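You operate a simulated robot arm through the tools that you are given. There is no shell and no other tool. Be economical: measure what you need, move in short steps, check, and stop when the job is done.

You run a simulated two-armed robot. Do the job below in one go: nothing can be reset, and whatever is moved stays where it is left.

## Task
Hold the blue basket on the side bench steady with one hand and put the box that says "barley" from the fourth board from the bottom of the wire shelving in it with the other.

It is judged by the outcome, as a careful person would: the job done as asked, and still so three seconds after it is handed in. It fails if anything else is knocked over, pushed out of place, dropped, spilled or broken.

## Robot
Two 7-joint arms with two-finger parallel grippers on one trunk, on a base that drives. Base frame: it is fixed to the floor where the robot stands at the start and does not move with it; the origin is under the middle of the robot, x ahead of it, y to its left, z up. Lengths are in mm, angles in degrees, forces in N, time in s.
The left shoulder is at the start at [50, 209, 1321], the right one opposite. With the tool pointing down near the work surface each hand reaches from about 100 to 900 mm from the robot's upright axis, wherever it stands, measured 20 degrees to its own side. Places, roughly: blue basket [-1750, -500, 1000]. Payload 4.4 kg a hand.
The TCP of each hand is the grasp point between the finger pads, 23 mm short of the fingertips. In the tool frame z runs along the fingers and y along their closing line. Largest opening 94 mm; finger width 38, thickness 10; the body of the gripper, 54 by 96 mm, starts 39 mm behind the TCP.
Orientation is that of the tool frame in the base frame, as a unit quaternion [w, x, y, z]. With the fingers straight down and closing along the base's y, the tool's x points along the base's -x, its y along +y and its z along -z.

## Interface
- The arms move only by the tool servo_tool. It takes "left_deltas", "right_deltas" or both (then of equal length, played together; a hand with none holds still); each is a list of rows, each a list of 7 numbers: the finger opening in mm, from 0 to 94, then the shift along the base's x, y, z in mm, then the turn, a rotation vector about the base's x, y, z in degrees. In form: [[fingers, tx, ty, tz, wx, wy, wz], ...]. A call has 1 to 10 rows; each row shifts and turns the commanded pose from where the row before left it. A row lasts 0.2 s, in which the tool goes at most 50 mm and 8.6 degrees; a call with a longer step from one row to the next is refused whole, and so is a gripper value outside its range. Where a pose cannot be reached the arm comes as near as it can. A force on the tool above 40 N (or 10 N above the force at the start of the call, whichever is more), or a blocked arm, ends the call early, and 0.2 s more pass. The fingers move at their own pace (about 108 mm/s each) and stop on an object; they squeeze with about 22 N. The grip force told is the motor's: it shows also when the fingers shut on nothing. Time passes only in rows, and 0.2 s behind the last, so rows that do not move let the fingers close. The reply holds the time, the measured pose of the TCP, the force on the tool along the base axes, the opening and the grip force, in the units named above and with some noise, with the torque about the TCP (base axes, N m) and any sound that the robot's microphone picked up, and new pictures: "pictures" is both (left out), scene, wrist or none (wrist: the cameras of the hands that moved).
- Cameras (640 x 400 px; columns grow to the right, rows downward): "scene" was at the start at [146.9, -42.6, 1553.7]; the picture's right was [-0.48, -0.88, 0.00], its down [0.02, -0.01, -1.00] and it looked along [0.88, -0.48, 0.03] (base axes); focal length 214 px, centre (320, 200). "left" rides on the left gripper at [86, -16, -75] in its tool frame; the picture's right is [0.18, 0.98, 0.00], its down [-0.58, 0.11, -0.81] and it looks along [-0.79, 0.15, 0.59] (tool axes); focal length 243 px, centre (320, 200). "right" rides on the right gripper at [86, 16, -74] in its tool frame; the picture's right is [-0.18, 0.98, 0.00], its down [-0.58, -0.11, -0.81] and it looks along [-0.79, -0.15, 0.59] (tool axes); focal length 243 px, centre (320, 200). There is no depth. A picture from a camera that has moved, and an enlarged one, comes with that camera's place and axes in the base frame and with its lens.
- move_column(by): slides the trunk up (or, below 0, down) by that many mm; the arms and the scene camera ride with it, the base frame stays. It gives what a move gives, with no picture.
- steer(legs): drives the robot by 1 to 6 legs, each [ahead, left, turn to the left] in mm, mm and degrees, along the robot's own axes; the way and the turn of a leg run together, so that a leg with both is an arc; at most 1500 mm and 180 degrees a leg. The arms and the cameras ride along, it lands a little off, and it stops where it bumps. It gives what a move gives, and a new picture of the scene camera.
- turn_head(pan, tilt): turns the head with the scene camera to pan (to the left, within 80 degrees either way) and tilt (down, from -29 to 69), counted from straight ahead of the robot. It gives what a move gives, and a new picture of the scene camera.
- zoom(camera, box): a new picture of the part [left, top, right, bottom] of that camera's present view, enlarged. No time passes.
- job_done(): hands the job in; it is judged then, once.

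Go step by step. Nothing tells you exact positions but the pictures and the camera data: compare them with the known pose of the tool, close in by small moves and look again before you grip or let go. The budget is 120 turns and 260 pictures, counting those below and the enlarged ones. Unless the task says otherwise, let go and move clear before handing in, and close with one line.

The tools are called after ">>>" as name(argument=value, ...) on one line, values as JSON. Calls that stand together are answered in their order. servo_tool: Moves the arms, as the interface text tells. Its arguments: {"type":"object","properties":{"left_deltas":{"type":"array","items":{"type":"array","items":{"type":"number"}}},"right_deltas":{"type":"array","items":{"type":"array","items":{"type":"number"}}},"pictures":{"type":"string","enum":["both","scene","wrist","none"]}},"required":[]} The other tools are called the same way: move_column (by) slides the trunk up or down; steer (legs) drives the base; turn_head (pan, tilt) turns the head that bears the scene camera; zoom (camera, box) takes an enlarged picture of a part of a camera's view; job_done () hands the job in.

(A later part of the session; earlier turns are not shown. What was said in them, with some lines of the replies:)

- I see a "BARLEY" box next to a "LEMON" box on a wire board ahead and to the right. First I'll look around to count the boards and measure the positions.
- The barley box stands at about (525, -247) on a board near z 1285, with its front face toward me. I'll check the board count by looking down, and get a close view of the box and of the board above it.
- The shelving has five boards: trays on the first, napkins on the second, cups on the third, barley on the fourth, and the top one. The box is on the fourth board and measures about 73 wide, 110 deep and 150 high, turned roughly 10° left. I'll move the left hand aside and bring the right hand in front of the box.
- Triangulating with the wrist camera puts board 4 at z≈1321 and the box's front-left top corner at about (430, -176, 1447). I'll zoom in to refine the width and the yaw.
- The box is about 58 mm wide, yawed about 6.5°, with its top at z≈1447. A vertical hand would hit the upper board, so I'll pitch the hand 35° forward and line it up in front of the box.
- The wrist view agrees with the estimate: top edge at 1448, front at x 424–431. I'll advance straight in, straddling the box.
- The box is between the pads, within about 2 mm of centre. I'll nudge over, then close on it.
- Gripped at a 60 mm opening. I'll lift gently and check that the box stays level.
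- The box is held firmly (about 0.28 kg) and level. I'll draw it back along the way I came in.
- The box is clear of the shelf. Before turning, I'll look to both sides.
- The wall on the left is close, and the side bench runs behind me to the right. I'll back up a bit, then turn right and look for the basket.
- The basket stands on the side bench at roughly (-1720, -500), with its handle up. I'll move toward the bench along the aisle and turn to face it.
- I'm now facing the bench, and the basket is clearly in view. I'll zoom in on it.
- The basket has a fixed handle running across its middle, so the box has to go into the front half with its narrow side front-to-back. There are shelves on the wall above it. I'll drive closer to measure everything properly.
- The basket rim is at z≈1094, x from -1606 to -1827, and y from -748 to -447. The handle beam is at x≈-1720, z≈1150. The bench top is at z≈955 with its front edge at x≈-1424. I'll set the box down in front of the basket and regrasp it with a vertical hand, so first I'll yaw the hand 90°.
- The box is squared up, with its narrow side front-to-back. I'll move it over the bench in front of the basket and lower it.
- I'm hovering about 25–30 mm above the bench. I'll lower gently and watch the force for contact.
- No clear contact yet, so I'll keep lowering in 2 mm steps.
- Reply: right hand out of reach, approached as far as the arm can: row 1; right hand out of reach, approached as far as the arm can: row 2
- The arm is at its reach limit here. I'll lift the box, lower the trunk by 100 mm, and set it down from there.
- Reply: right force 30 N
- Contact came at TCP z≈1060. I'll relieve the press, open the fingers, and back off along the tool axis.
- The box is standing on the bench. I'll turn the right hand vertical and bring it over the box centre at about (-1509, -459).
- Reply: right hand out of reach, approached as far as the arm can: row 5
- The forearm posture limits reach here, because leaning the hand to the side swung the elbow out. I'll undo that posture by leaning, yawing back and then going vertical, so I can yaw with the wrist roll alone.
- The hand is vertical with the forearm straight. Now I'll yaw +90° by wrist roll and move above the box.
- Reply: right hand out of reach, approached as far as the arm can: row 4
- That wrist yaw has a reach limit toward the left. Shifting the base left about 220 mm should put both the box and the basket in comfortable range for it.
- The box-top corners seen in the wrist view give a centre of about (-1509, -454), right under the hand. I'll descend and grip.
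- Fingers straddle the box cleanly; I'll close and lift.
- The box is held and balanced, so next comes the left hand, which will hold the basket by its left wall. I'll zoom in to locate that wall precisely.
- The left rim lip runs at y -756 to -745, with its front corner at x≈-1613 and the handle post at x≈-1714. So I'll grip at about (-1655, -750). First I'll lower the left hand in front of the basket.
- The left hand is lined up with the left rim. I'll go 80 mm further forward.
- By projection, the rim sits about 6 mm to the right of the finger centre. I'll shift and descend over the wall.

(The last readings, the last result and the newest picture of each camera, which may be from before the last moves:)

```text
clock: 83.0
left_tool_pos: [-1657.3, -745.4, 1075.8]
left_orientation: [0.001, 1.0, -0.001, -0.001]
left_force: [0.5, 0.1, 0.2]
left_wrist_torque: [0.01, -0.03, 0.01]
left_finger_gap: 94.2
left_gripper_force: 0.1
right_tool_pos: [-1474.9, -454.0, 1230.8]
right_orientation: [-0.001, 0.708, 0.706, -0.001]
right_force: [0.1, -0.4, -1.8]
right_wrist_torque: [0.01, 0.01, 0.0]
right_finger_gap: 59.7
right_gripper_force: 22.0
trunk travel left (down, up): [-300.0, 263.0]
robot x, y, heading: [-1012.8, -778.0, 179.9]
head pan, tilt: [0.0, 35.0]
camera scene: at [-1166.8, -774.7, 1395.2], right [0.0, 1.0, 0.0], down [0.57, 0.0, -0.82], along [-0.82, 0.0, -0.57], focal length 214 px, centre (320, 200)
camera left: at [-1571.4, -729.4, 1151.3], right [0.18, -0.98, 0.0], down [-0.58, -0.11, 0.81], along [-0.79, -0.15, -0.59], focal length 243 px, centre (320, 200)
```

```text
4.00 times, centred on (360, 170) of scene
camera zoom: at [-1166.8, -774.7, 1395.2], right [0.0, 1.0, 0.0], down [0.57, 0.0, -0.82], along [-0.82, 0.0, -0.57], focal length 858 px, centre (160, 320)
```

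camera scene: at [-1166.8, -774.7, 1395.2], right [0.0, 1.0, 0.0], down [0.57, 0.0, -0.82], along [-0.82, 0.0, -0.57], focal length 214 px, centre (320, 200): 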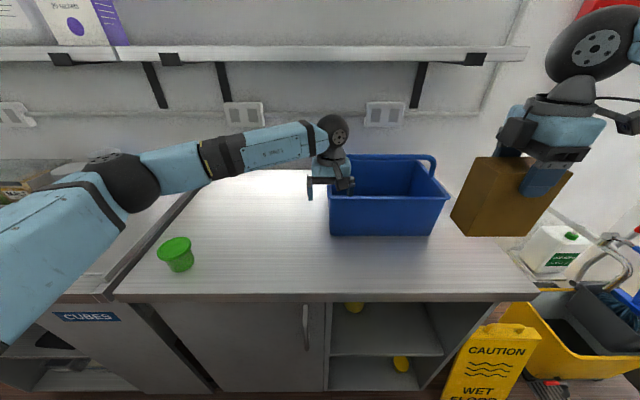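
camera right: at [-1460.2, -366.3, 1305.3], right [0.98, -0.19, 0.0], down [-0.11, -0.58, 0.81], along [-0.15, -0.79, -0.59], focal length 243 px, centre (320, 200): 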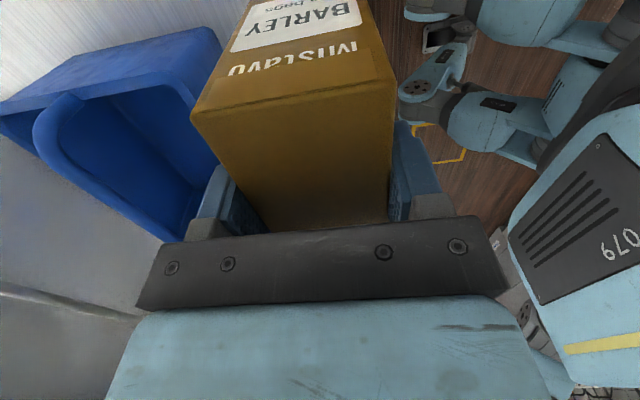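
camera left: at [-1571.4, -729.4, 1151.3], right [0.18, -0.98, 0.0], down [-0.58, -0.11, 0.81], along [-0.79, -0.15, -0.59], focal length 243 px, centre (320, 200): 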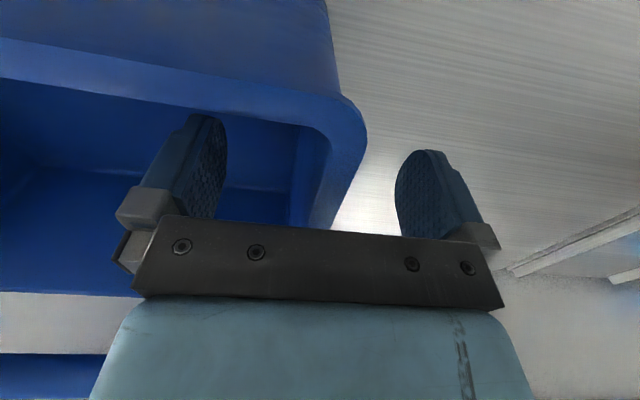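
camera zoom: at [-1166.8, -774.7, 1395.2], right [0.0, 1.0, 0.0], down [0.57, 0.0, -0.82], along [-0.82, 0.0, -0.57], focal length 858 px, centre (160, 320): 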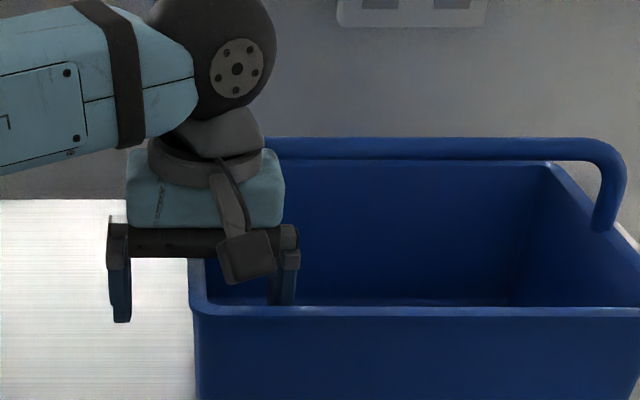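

The fingers straddle the left wall nearly centred. I'll close gently in stages.

>>> servo_tool(left_deltas=[[70, 0, 0, 0, 0, 0, 0], [50, 0, 0, 0, 0, 0, 0], [35, 0, 0, 0, 0, 0, 0], [25, 0, 0, 0, 0, 0, 0], [15, 0, 0, 0, 0, 0, 0], [8, 0, 0, 0, 0, 0, 0], [2, 0, 0, 0, 0, 0, 0], [2, 0, 0, 0, 0, 0, 0]])

>>> zoom(camera="scene", box=[280, 120, 440, 220])

```text
clock: 84.8
left_tool_pos: [-1656.9, -746.5, 1076.8]
left_orientation: [0.0, 1.0, -0.001, 0.001]
left_force: [1.6, 0.7, 0.9]
left_wrist_torque: [0.8, -0.02, -0.48]
left_finger_gap: 6.6
left_gripper_force: 21.8
right_tool_pos: [-1475.6, -454.9, 1232.2]
right_orientation: [-0.001, 0.709, 0.706, 0.0]
right_force: [0.2, -0.3, -2.5]
right_wrist_torque: [-0.01, 0.0, 0.02]
right_finger_gap: 59.7
right_gripper_force: 22.0
trunk travel left (down, up): [-300.0, 263.0]
robot x, y, heading: [-1012.6, -774.0, 179.8]
head pan, tilt: [0.0, 35.0]
camera scene: at [-1166.9, -774.9, 1395.1], right [0.0, 1.0, 0.0], down [0.57, 0.0, -0.82], along [-0.82, 0.0, -0.57], focal length 214 px, centre (320, 200)
camera left: at [-1571.2, -729.3, 1151.6], right [0.18, -0.98, 0.0], down [-0.58, -0.11, 0.81], along [-0.79, -0.14, -0.59], focal length 243 px, centre (320, 200)
```

scene: 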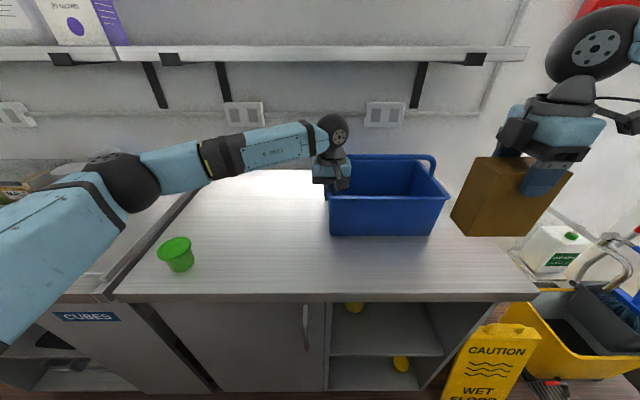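
left: 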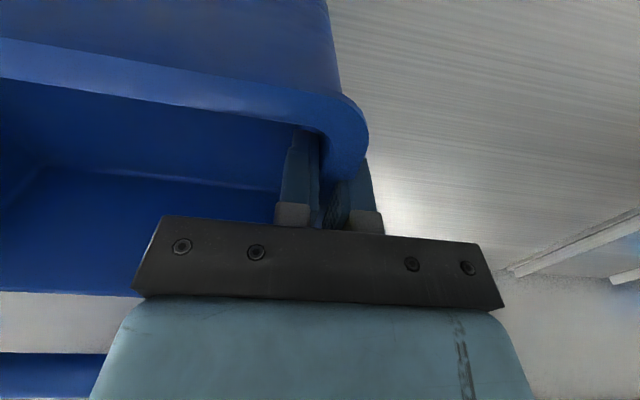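

```text
4.00 times, centred on (360, 170) of scene
camera zoom: at [-1166.9, -774.9, 1395.1], right [0.0, 1.0, 0.0], down [0.57, 0.0, -0.82], along [-0.82, 0.0, -0.57], focal length 858 px, centre (160, 320)
```

zoom: 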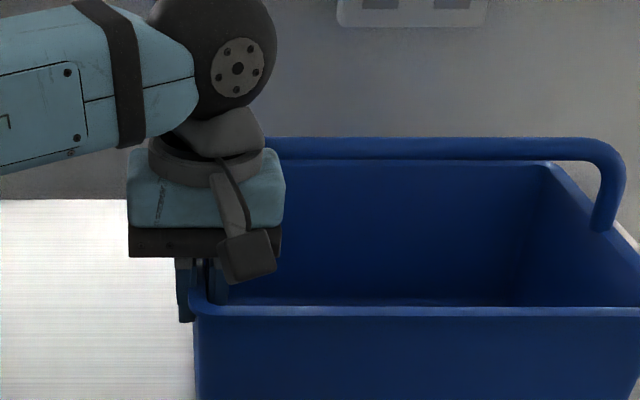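

The left hand now holds the basket wall (6.6 mm thick) and the basket didn't shift. Next I'll bring the right hand across in front of it, tilted 9° so the hand stays clear of the handle beam.

>>> servo_tool(left_deltas=[[2, 0, 0, 0, 0, 0, 0], [2, 0, 0, 0, 0, 0, 0], [2, 0, 0, 0, 0, 0, 0], [2, 0, 0, 0, 0, 0, 0], [2, 0, 0, 0, 0, 0, 0], [2, 0, 0, 0, 0, 0, 0]], right_deltas=[[40, 0, -30, 10, 0, 0, 0], [40, 0, -38, 10, 0, 4.5, 0], [40, 0, -38, 4, 0, 4.5, 0], [40, -40, 0, 0, 0, 0, 0], [40, -45, 0, 0, 0, 0, 0], [40, 0, 0, 0, 0, 0, 0]])

```text
clock: 86.2
left_tool_pos: [-1656.3, -746.8, 1076.8]
left_orientation: [0.0, 1.0, -0.001, 0.0]
left_force: [-0.2, -1.1, 0.7]
left_wrist_torque: [0.84, 0.07, 0.24]
left_finger_gap: 6.6
left_gripper_force: 21.8
right_tool_pos: [-1561.2, -558.0, 1254.9]
right_orientation: [-0.057, 0.706, 0.704, -0.056]
right_force: [0.3, -0.2, -1.6]
right_wrist_torque: [0.0, -0.01, -0.02]
right_finger_gap: 59.9
right_gripper_force: 22.5
trunk travel left (down, up): [-300.0, 263.0]
robot x, y, heading: [-1009.5, -777.5, 179.9]
head pan, tilt: [0.0, 35.0]
camera scene: at [-1166.6, -774.8, 1395.1], right [0.0, 1.0, 0.0], down [0.57, 0.0, -0.82], along [-0.82, 0.0, -0.57], focal length 214 px, centre (320, 200)
camera right: at [-1533.5, -470.5, 1326.1], right [0.97, -0.19, -0.15], down [0.02, -0.58, 0.81], along [-0.24, -0.79, -0.56], focal length 243 px, centre (320, 200)
camera left: at [-1571.4, -729.6, 1151.4], right [0.18, -0.98, 0.0], down [-0.58, -0.11, 0.81], along [-0.79, -0.15, -0.59], focal length 243 px, centre (320, 200)
```

scene: 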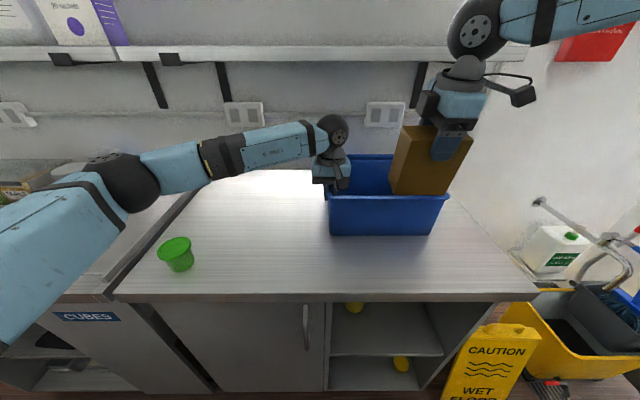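
right: 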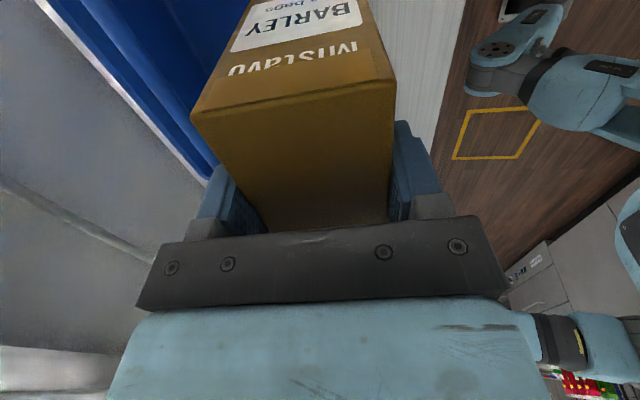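
left: 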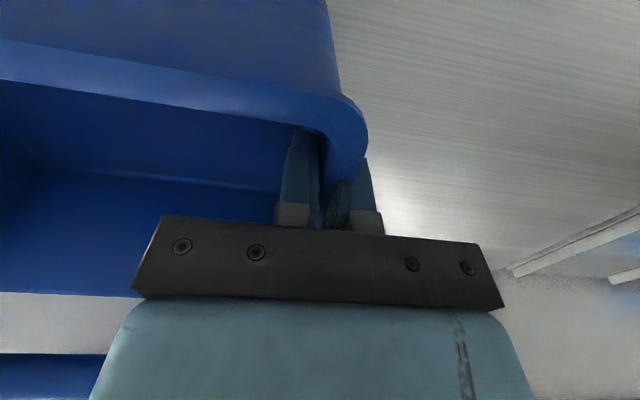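

The rim's inner front edge is at x≈-1614 and the wall shelf's front edge at x≈-1740, so the hand has clearance. I'll move over the front half of the basket.

>>> servo_tool(right_deltas=[[40, -30, 0, 0, 0, 0, 0], [40, -30, 0, 0, 0, 0, 0], [40, -28, 0, 0, 0, 0, 0], [40, 0, 0, 0, 0, 0, 0]])

>>> zoom(camera="scene", box=[300, 80, 500, 205])

```text
clock: 87.2
left_tool_pos: [-1656.2, -746.0, 1077.2]
left_orientation: [0.0, 1.0, -0.002, 0.0]
left_force: [-1.7, -1.2, 0.8]
left_wrist_torque: [0.84, -0.38, 0.27]
left_finger_gap: 6.7
left_gripper_force: 21.6
right_tool_pos: [-1649.9, -559.0, 1256.7]
right_orientation: [-0.056, 0.706, 0.704, -0.056]
right_force: [-0.4, -0.3, -2.3]
right_wrist_torque: [-0.03, -0.03, -0.01]
right_finger_gap: 59.8
right_gripper_force: 21.8
trunk travel left (down, up): [-300.0, 263.0]
robot x, y, heading: [-1011.8, -775.1, 179.8]
head pan, tilt: [0.0, 35.0]
camera scene: at [-1166.8, -775.1, 1395.1], right [0.0, 1.0, 0.0], down [0.57, 0.0, -0.82], along [-0.82, 0.0, -0.57], focal length 214 px, centre (320, 200)
camera right: at [-1622.4, -471.5, 1326.6], right [0.97, -0.19, -0.16], down [0.02, -0.58, 0.81], along [-0.24, -0.79, -0.56], focal length 243 px, centre (320, 200)
```

scene: 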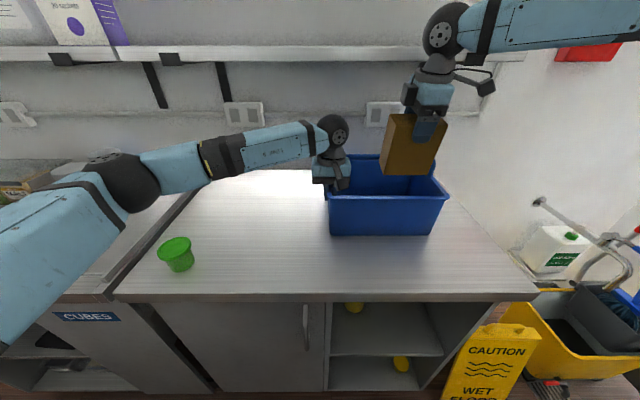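
right: 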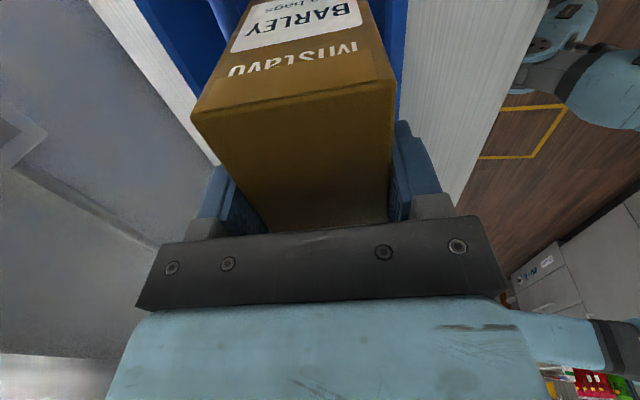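

```text
3.20 times, centred on (400, 142) of scene
camera zoom: at [-1166.8, -775.1, 1395.1], right [0.0, 1.0, 0.0], down [0.57, 0.0, -0.82], along [-0.82, 0.0, -0.57], focal length 686 px, centre (64, 384)
```

zoom: 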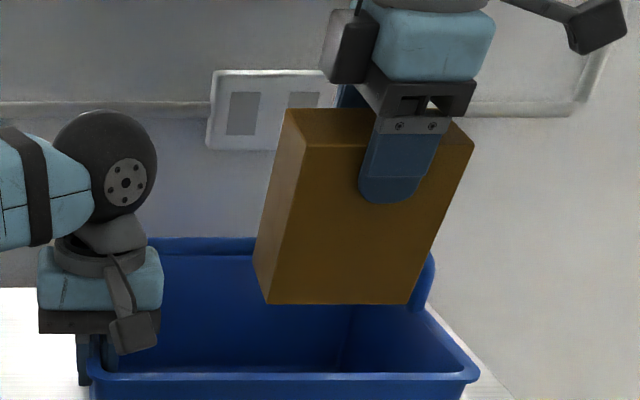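

The box is over the front half at y -619 to -507, between the front rim and the handle beam. I'll lower it in stages.

>>> servo_tool(right_deltas=[[40, -2, 0, -20, 0, 0, 0], [40, -2, 0, -20, 0, 0, 0], [40, -2, 0, -20, 0, 0, 0], [40, -2, 0, -20, 0, 0, 0], [40, -2, 0, -20, 0, 0, 0], [40, -3, 0, -20, 0, 0, 0], [40, 0, 0, 0, 0, 0, 0]])

>>> zoom(camera="scene", box=[300, 100, 460, 200])

```text
clock: 88.8
left_tool_pos: [-1655.4, -746.4, 1076.4]
left_orientation: [0.0, 1.0, -0.001, 0.0]
left_force: [-1.6, -1.0, 0.6]
left_wrist_torque: [0.77, -0.01, 0.28]
left_finger_gap: 6.7
left_gripper_force: 21.9
right_tool_pos: [-1663.6, -558.6, 1135.4]
right_orientation: [-0.056, 0.706, 0.704, -0.055]
right_force: [0.7, 0.9, -2.7]
right_wrist_torque: [0.02, 0.01, 0.0]
right_finger_gap: 60.0
right_gripper_force: 22.2
trunk travel left (down, up): [-300.0, 263.0]
robot x, y, heading: [-1012.7, -776.2, 179.9]
head pan, tilt: [0.0, 35.0]
camera scene: at [-1167.2, -775.1, 1395.1], right [0.0, 1.0, 0.0], down [0.57, 0.0, -0.82], along [-0.82, 0.0, -0.57], focal length 214 px, centre (320, 200)
camera right: at [-1635.3, -471.9, 1206.4], right [0.97, -0.19, -0.15], down [0.02, -0.58, 0.81], along [-0.24, -0.79, -0.56], focal length 243 px, centre (320, 200)
```

scene: 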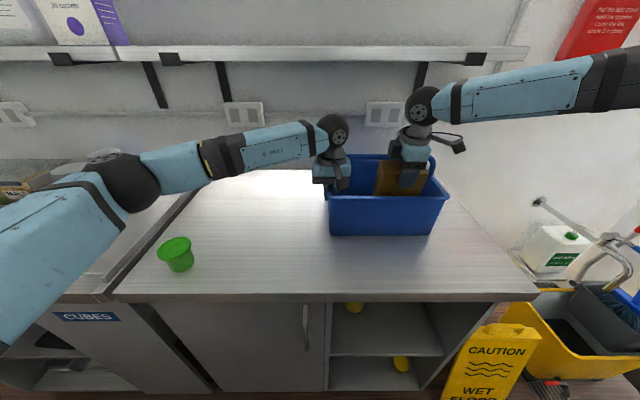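
right: 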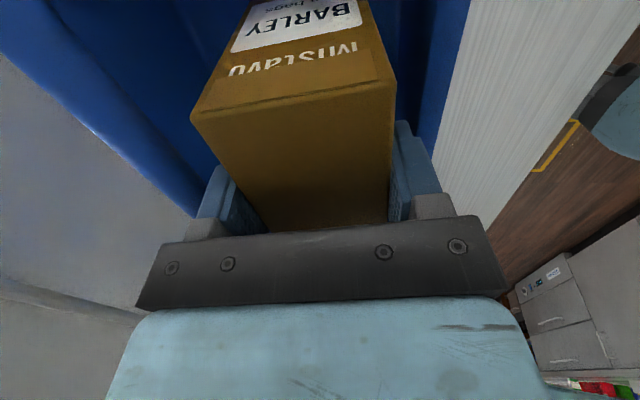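

```text
4.00 times, centred on (380, 150) of scene
camera zoom: at [-1167.2, -775.1, 1395.1], right [0.0, 1.0, 0.0], down [0.57, 0.0, -0.82], along [-0.82, 0.0, -0.57], focal length 858 px, centre (80, 400)
```

zoom: 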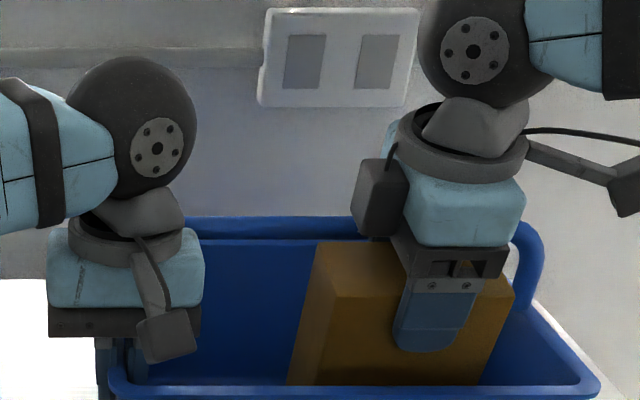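

There's clearance on all sides, so I'll keep lowering.

>>> servo_tool(right_deltas=[[40, -2, 0, -15, 0, 0, 0], [40, -2, 0, -15, 0, 0, 0], [40, -1, 0, -12, 0, 0, 0], [40, 0, 0, 0, 0, 0, 0]])

>>> zoom(camera="scene", box=[300, 100, 460, 200])

```text
clock: 89.8
left_tool_pos: [-1657.0, -745.8, 1076.0]
left_orientation: [0.0, 1.0, -0.002, 0.001]
left_force: [-0.5, -0.1, 0.2]
left_wrist_torque: [0.79, 0.01, 0.19]
left_finger_gap: 6.9
left_gripper_force: 22.2
right_tool_pos: [-1668.5, -559.6, 1093.0]
right_orientation: [-0.056, 0.706, 0.704, -0.056]
right_force: [0.6, -0.9, -1.9]
right_wrist_torque: [-0.01, -0.03, 0.03]
right_finger_gap: 60.0
right_gripper_force: 21.8
trunk travel left (down, up): [-300.0, 263.0]
robot x, y, heading: [-1012.9, -777.2, 179.8]
head pan, tilt: [0.0, 35.0]
camera scene: at [-1167.2, -775.1, 1395.1], right [0.0, 1.0, 0.0], down [0.57, 0.0, -0.82], along [-0.82, 0.0, -0.57], focal length 214 px, centre (320, 200)
camera right: at [-1641.7, -471.8, 1164.1], right [0.97, -0.19, -0.15], down [0.02, -0.58, 0.81], along [-0.24, -0.79, -0.56], focal length 243 px, centre (320, 200)
```

scene: 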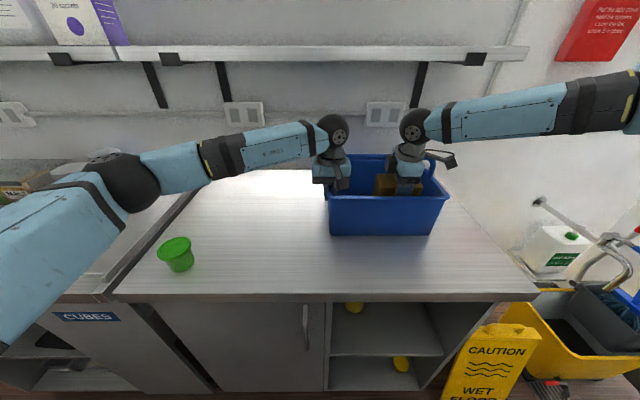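
right: 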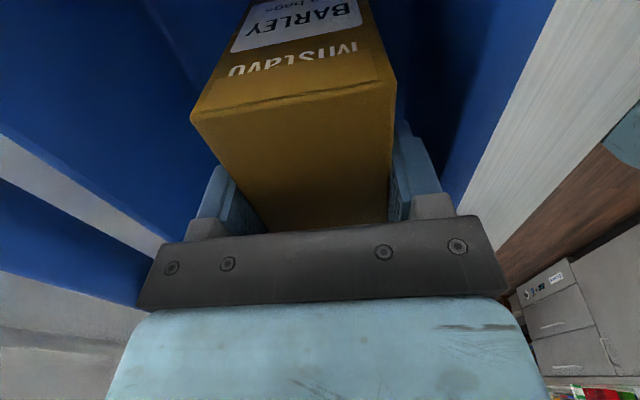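

```text
4.00 times, centred on (380, 150) of scene
camera zoom: at [-1167.2, -775.1, 1395.1], right [0.0, 1.0, 0.0], down [0.57, 0.0, -0.82], along [-0.82, 0.0, -0.57], focal length 858 px, centre (80, 400)
```

zoom: 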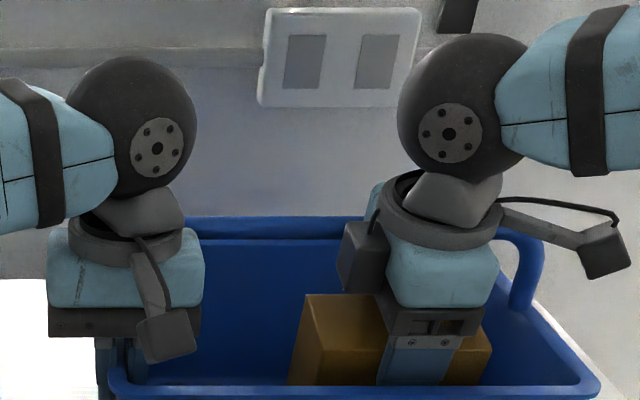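

>>> servo_tool(right_deltas=[[40, 0, 0, -6, 0, 0, 0], [40, 0, 0, -5, 0, 0, 0], [40, 0, 0, -3, 0, 0, 0], [40, 0, 0, 0, 0, 0, 0]], pictures="none")

>>> servo_tool(right_deltas=[[40, 0, 0, -2, 0, 0, 0], [40, 0, 0, -2, 0, 0, 0], [40, 0, 0, 0, 0, 0, 0]], pictures="none")

```text
clock: 90.8
left_tool_pos: [-1656.2, -746.1, 1076.6]
left_orientation: [-0.001, 1.0, -0.002, 0.0]
left_force: [-0.5, -0.8, 0.9]
left_wrist_torque: [0.8, -0.01, 0.21]
left_finger_gap: 6.6
left_gripper_force: 22.3
right_tool_pos: [-1668.0, -559.9, 1079.4]
right_orientation: [-0.056, 0.706, 0.704, -0.055]
right_force: [-0.2, -0.5, -2.7]
right_wrist_torque: [-0.02, -0.04, 0.0]
right_finger_gap: 60.2
right_gripper_force: 22.1
trunk travel left (down, up): [-300.0, 263.0]
robot x, y, heading: [-1012.2, -776.5, 179.8]
head pan, tilt: [0.0, 35.0]
```

```text
clock: 91.6
left_tool_pos: [-1656.9, -746.4, 1077.2]
left_orientation: [0.0, 1.0, -0.002, 0.0]
left_force: [-2.2, 0.3, 0.0]
left_wrist_torque: [0.81, -0.07, 0.24]
left_finger_gap: 6.7
left_gripper_force: 21.7
right_tool_pos: [-1668.5, -559.0, 1074.9]
right_orientation: [-0.056, 0.706, 0.703, -0.056]
right_force: [0.8, 0.4, 1.7]
right_wrist_torque: [-0.09, -0.16, 0.02]
right_finger_gap: 59.8
right_gripper_force: 22.1
trunk travel left (down, up): [-300.0, 263.0]
robot x, y, heading: [-1016.4, -774.3, 179.7]
head pan, tilt: [0.0, 35.0]
```

Light contact with the basket floor. I'll open slightly (there's limited room by the wall) and let the box settle.

>>> servo_tool(right_deltas=[[62, 0, 0, 0, 0, 0, 0], [66, 0, 0, 0, 0, 0, 0], [70, 0, 0, 0, 0, 0, 0], [72, 0, 0, 0, 0, 0, 0], [72, 0, 0, 0, 0, 0, 0]])

>>> zoom(camera="scene", box=[300, 100, 460, 200])

```text
clock: 92.8
left_tool_pos: [-1657.1, -746.3, 1077.3]
left_orientation: [0.0, 1.0, -0.002, 0.001]
left_force: [0.1, 0.3, 0.0]
left_wrist_torque: [0.79, 0.08, 0.24]
left_finger_gap: 6.7
left_gripper_force: 21.7
right_tool_pos: [-1670.6, -559.3, 1075.4]
right_orientation: [-0.056, 0.707, 0.703, -0.055]
right_force: [-2.4, -0.1, -0.5]
right_wrist_torque: [0.01, -0.03, 0.03]
right_finger_gap: 71.7
right_gripper_force: 0.1
trunk travel left (down, up): [-300.0, 263.0]
robot x, y, heading: [-1013.3, -775.1, 179.8]
head pan, tilt: [0.0, 35.0]
camera scene: at [-1167.2, -775.2, 1395.1], right [0.0, 1.0, 0.0], down [0.57, 0.0, -0.82], along [-0.82, 0.0, -0.57], focal length 214 px, centre (320, 200)
camera right: at [-1641.4, -472.1, 1145.7], right [0.97, -0.19, -0.15], down [0.02, -0.58, 0.81], along [-0.24, -0.79, -0.56], focal length 243 px, centre (320, 200)
```

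scene: 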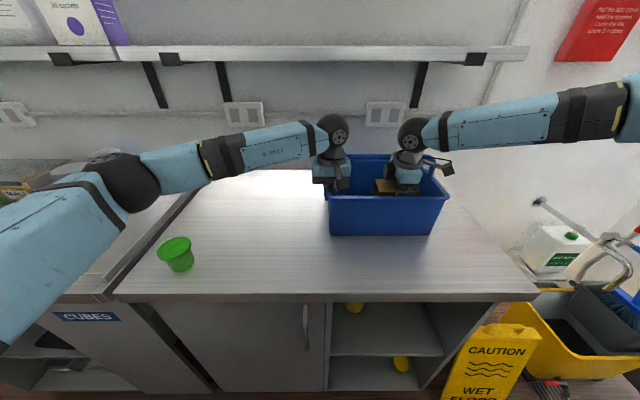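
right: 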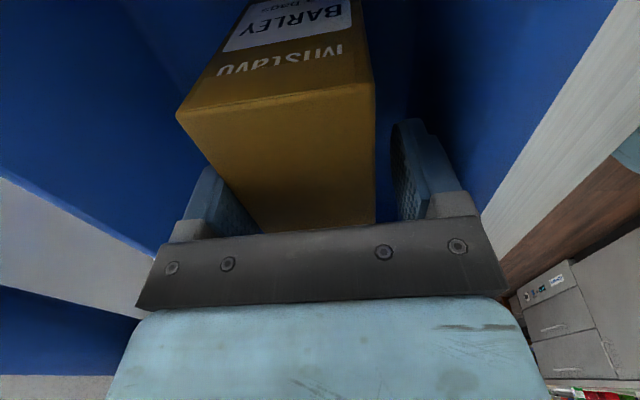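

```text
4.00 times, centred on (380, 150) of scene
camera zoom: at [-1167.2, -775.2, 1395.1], right [0.0, 1.0, 0.0], down [0.57, 0.0, -0.82], along [-0.82, 0.0, -0.57], focal length 858 px, centre (80, 400)
```

zoom: 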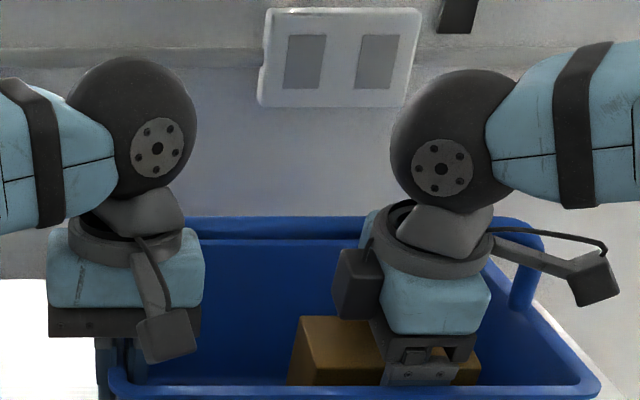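

The box has been released and stands in the basket, lightly touching the back finger. I'll ease back 3 mm and withdraw along the tool axis.

>>> servo_tool(right_deltas=[[74, -3, 0, 0, 0, 0, 0], [74, 1.5, 0, 10, 0, 0, 0], [74, 2.3, 0, 15, 0, 0, 0], [74, 2.3, 0, 15, 0, 0, 0], [74, 0, 0, 0, 0, 0, 0]])

>>> zoom(camera="scene", box=[300, 100, 460, 200])

```text
clock: 94.0
left_tool_pos: [-1656.8, -746.1, 1076.8]
left_orientation: [-0.001, 1.0, -0.002, 0.0]
left_force: [-2.3, 0.8, -0.2]
left_wrist_torque: [0.81, -0.3, 0.26]
left_finger_gap: 6.5
left_gripper_force: 21.9
right_tool_pos: [-1666.9, -559.1, 1115.2]
right_orientation: [-0.056, 0.705, 0.705, -0.056]
right_force: [1.5, -0.6, 0.1]
right_wrist_torque: [0.01, 0.05, 0.05]
right_finger_gap: 73.3
right_gripper_force: 0.1
trunk travel left (down, up): [-300.0, 263.0]
robot x, y, heading: [-1014.0, -775.3, 179.8]
head pan, tilt: [0.0, 35.0]
camera scene: at [-1166.9, -775.1, 1395.1], right [0.0, 1.0, 0.0], down [0.57, 0.0, -0.82], along [-0.82, 0.0, -0.57], focal length 214 px, centre (320, 200)
camera right: at [-1638.9, -472.1, 1186.1], right [0.97, -0.19, -0.15], down [0.02, -0.58, 0.81], along [-0.24, -0.79, -0.56], focal length 243 px, centre (320, 200)
```

scene: 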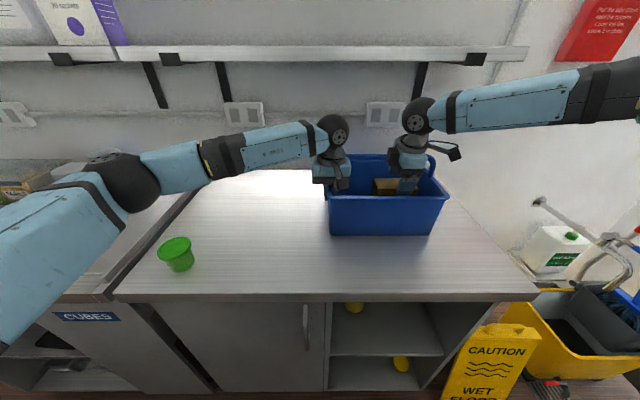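
right: 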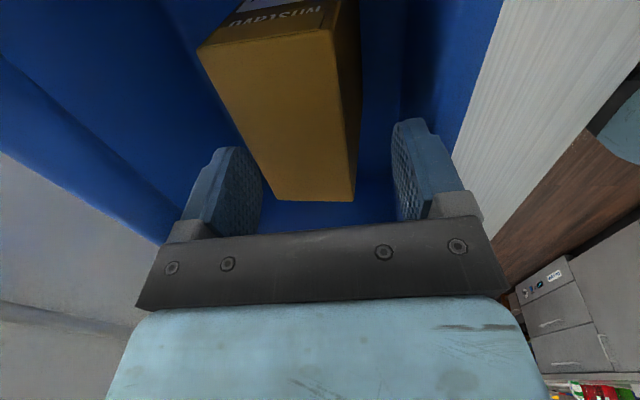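

```text
4.00 times, centred on (380, 150) of scene
camera zoom: at [-1166.9, -775.1, 1395.1], right [0.0, 1.0, 0.0], down [0.57, 0.0, -0.82], along [-0.82, 0.0, -0.57], focal length 858 px, centre (80, 400)
```

zoom: 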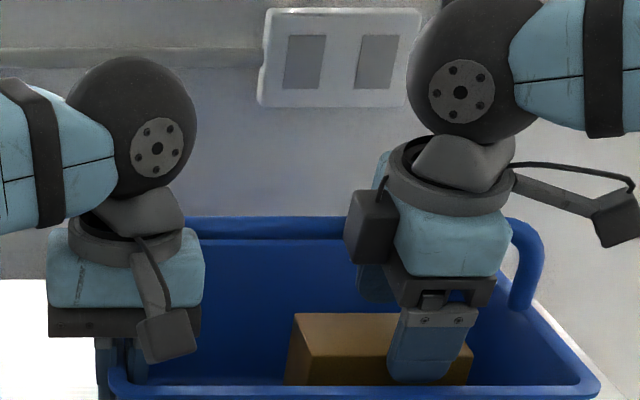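

The box stays upright in the basket. I'll rise with a slight forward bias to clear the handle beam.

>>> servo_tool(right_deltas=[[74, 4, 0, 6, 0, 0, 0], [74, 4, 0, 15, 0, 0, 0], [74, 4, 0, 25, 0, 0, 0], [74, 4, 0, 30, 0, 0, 0], [74, 4, 0, 35, 0, 0, 0], [74, 10, 0, 35, 0, 0, 0], [74, 40, 0, 0, 0, 0, 0], [74, 45, 0, 0, 0, 0, 0], [74, 45, 0, 0, 0, 0, 0], [74, 0, 0, 0, 0, 0, 0]])

>>> zoom(camera="scene", box=[300, 100, 460, 200])

```text
clock: 96.2
left_tool_pos: [-1657.0, -747.1, 1076.3]
left_orientation: [-0.001, 1.0, -0.002, 0.0]
left_force: [-1.1, -0.2, 0.9]
left_wrist_torque: [0.82, -0.01, 0.01]
left_finger_gap: 6.5
left_gripper_force: 21.9
right_tool_pos: [-1507.1, -558.2, 1259.1]
right_orientation: [-0.056, 0.706, 0.703, -0.056]
right_force: [-0.5, 0.4, -0.3]
right_wrist_torque: [0.0, 0.02, -0.04]
right_finger_gap: 74.0
right_gripper_force: 0.1
trunk travel left (down, up): [-300.0, 263.0]
robot x, y, heading: [-1014.8, -775.2, 179.7]
head pan, tilt: [0.0, 35.0]
camera scene: at [-1167.5, -775.6, 1395.0], right [0.0, 1.0, 0.0], down [0.57, 0.0, -0.82], along [-0.82, 0.0, -0.57], focal length 214 px, centre (320, 200)
camera right: at [-1478.7, -470.5, 1330.5], right [0.97, -0.19, -0.15], down [0.02, -0.58, 0.81], along [-0.24, -0.79, -0.56], focal length 243 px, centre (320, 200)
```

scene: 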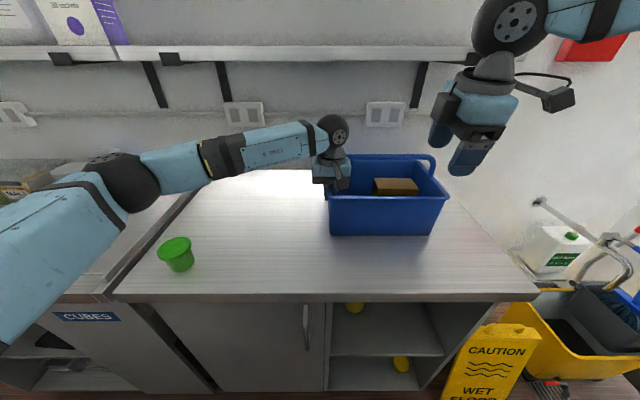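
right: 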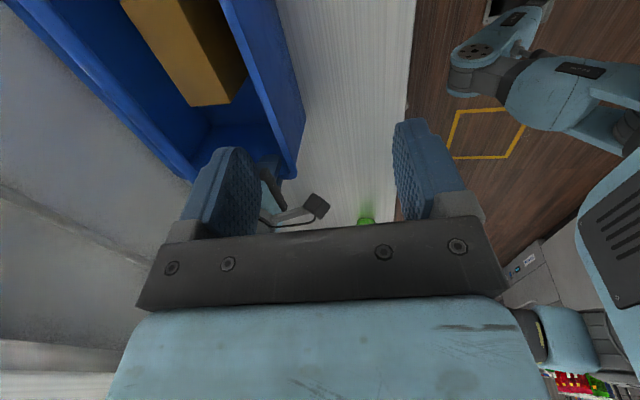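

```text
4.00 times, centred on (380, 150) of scene
camera zoom: at [-1167.5, -775.6, 1395.0], right [0.0, 1.0, 0.0], down [0.57, 0.0, -0.82], along [-0.82, 0.0, -0.57], focal length 858 px, centre (80, 400)
```

zoom: 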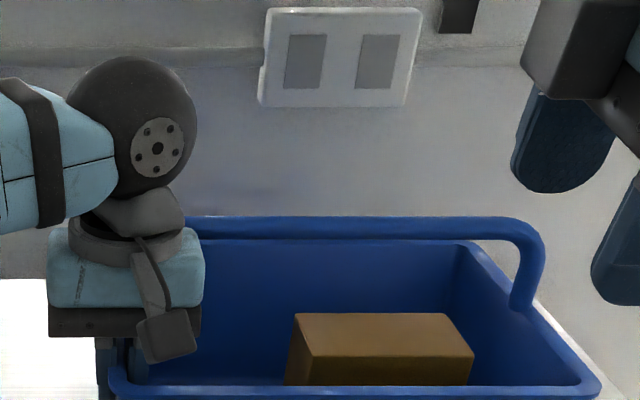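

The barley box stands in the basket's front half, and the basket is unmoved. I'll release the basket gently and lift the left hand clear.

>>> servo_tool(left_deltas=[[15, 0, 0, 0, 0, 0, 0], [35, 0, 0, 0, 0, 0, 0], [60, 0, 0, 0, 0, 0, 0], [80, 0, 0, 0, 0, 0, 0], [80, 0, 0, 20, 0, 0, 0], [80, 0, 0, 38, 0, 0, 0], [80, 35, 0, 10, 0, 0, 0], [80, 45, 0, 10, 0, 0, 0], [80, 45, 0, 10, 0, 0, 0], [80, 40, 0, 0, 0, 0, 0]])

>>> zoom(camera="scene", box=[280, 120, 480, 245])

```text
clock: 98.4
left_tool_pos: [-1491.1, -745.1, 1165.6]
left_orientation: [0.0, 1.0, -0.001, 0.0]
left_force: [-0.2, -0.1, -0.2]
left_wrist_torque: [0.0, -0.01, -0.02]
left_finger_gap: 79.8
left_gripper_force: 0.0
right_tool_pos: [-1505.9, -557.3, 1260.8]
right_orientation: [-0.057, 0.706, 0.704, -0.056]
right_force: [1.0, 1.1, -0.6]
right_wrist_torque: [0.0, 0.04, 0.01]
right_finger_gap: 74.0
right_gripper_force: 0.1
trunk travel left (down, up): [-300.0, 263.0]
robot x, y, heading: [-1011.3, -773.5, 180.0]
head pan, tilt: [0.0, 35.0]
camera scene: at [-1166.4, -775.2, 1395.2], right [0.0, 1.0, 0.0], down [0.57, 0.0, -0.82], along [-0.82, 0.0, -0.57], focal length 214 px, centre (320, 200)
camera left: at [-1406.3, -727.8, 1240.7], right [0.18, -0.98, 0.0], down [-0.58, -0.11, 0.81], along [-0.79, -0.15, -0.59], focal length 243 px, centre (320, 200)
```

scene: 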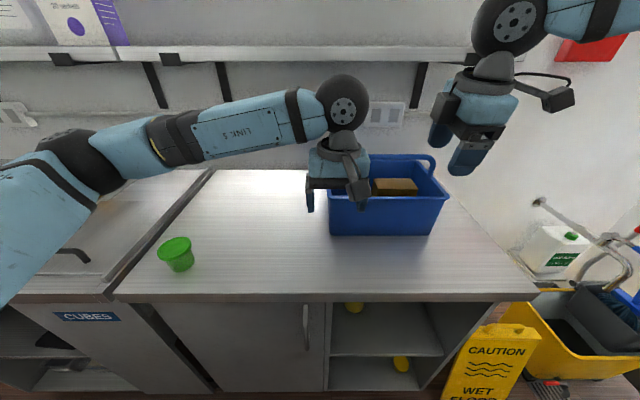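
left: 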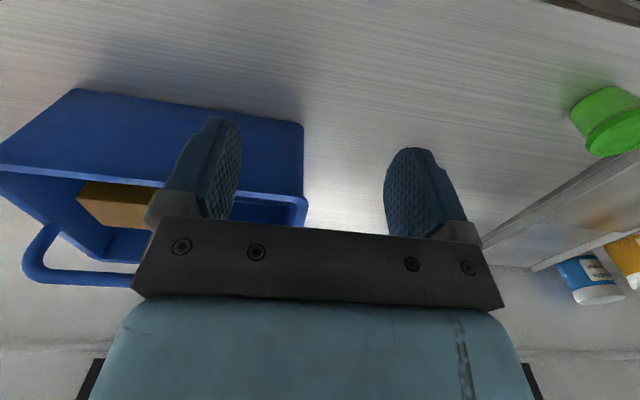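

```text
3.20 times, centred on (380, 182) of scene
camera zoom: at [-1166.4, -775.2, 1395.2], right [0.0, 1.0, 0.0], down [0.57, 0.0, -0.82], along [-0.82, 0.0, -0.57], focal length 686 px, centre (128, 256)
```

zoom: 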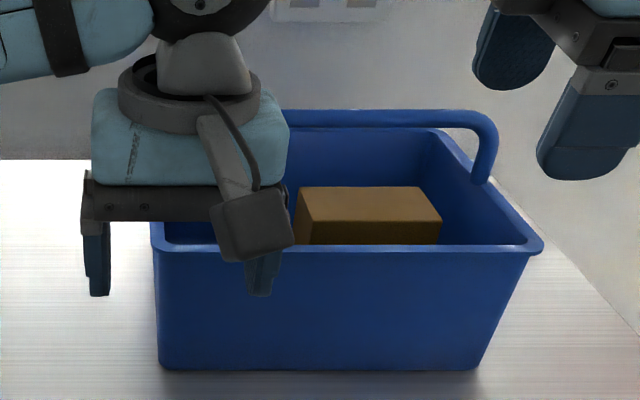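

Both hands are clear. The box stands upright in the basket, which hasn't moved, so I'm handing in the job.

>>> job_done()

```text
The job is handed in.
```

The box that says "barley" from the fourth board is now standing in the blue basket. The left hand held the basket steady while the right hand put the box in; I saw nothing else disturbed, and both hands are clear.
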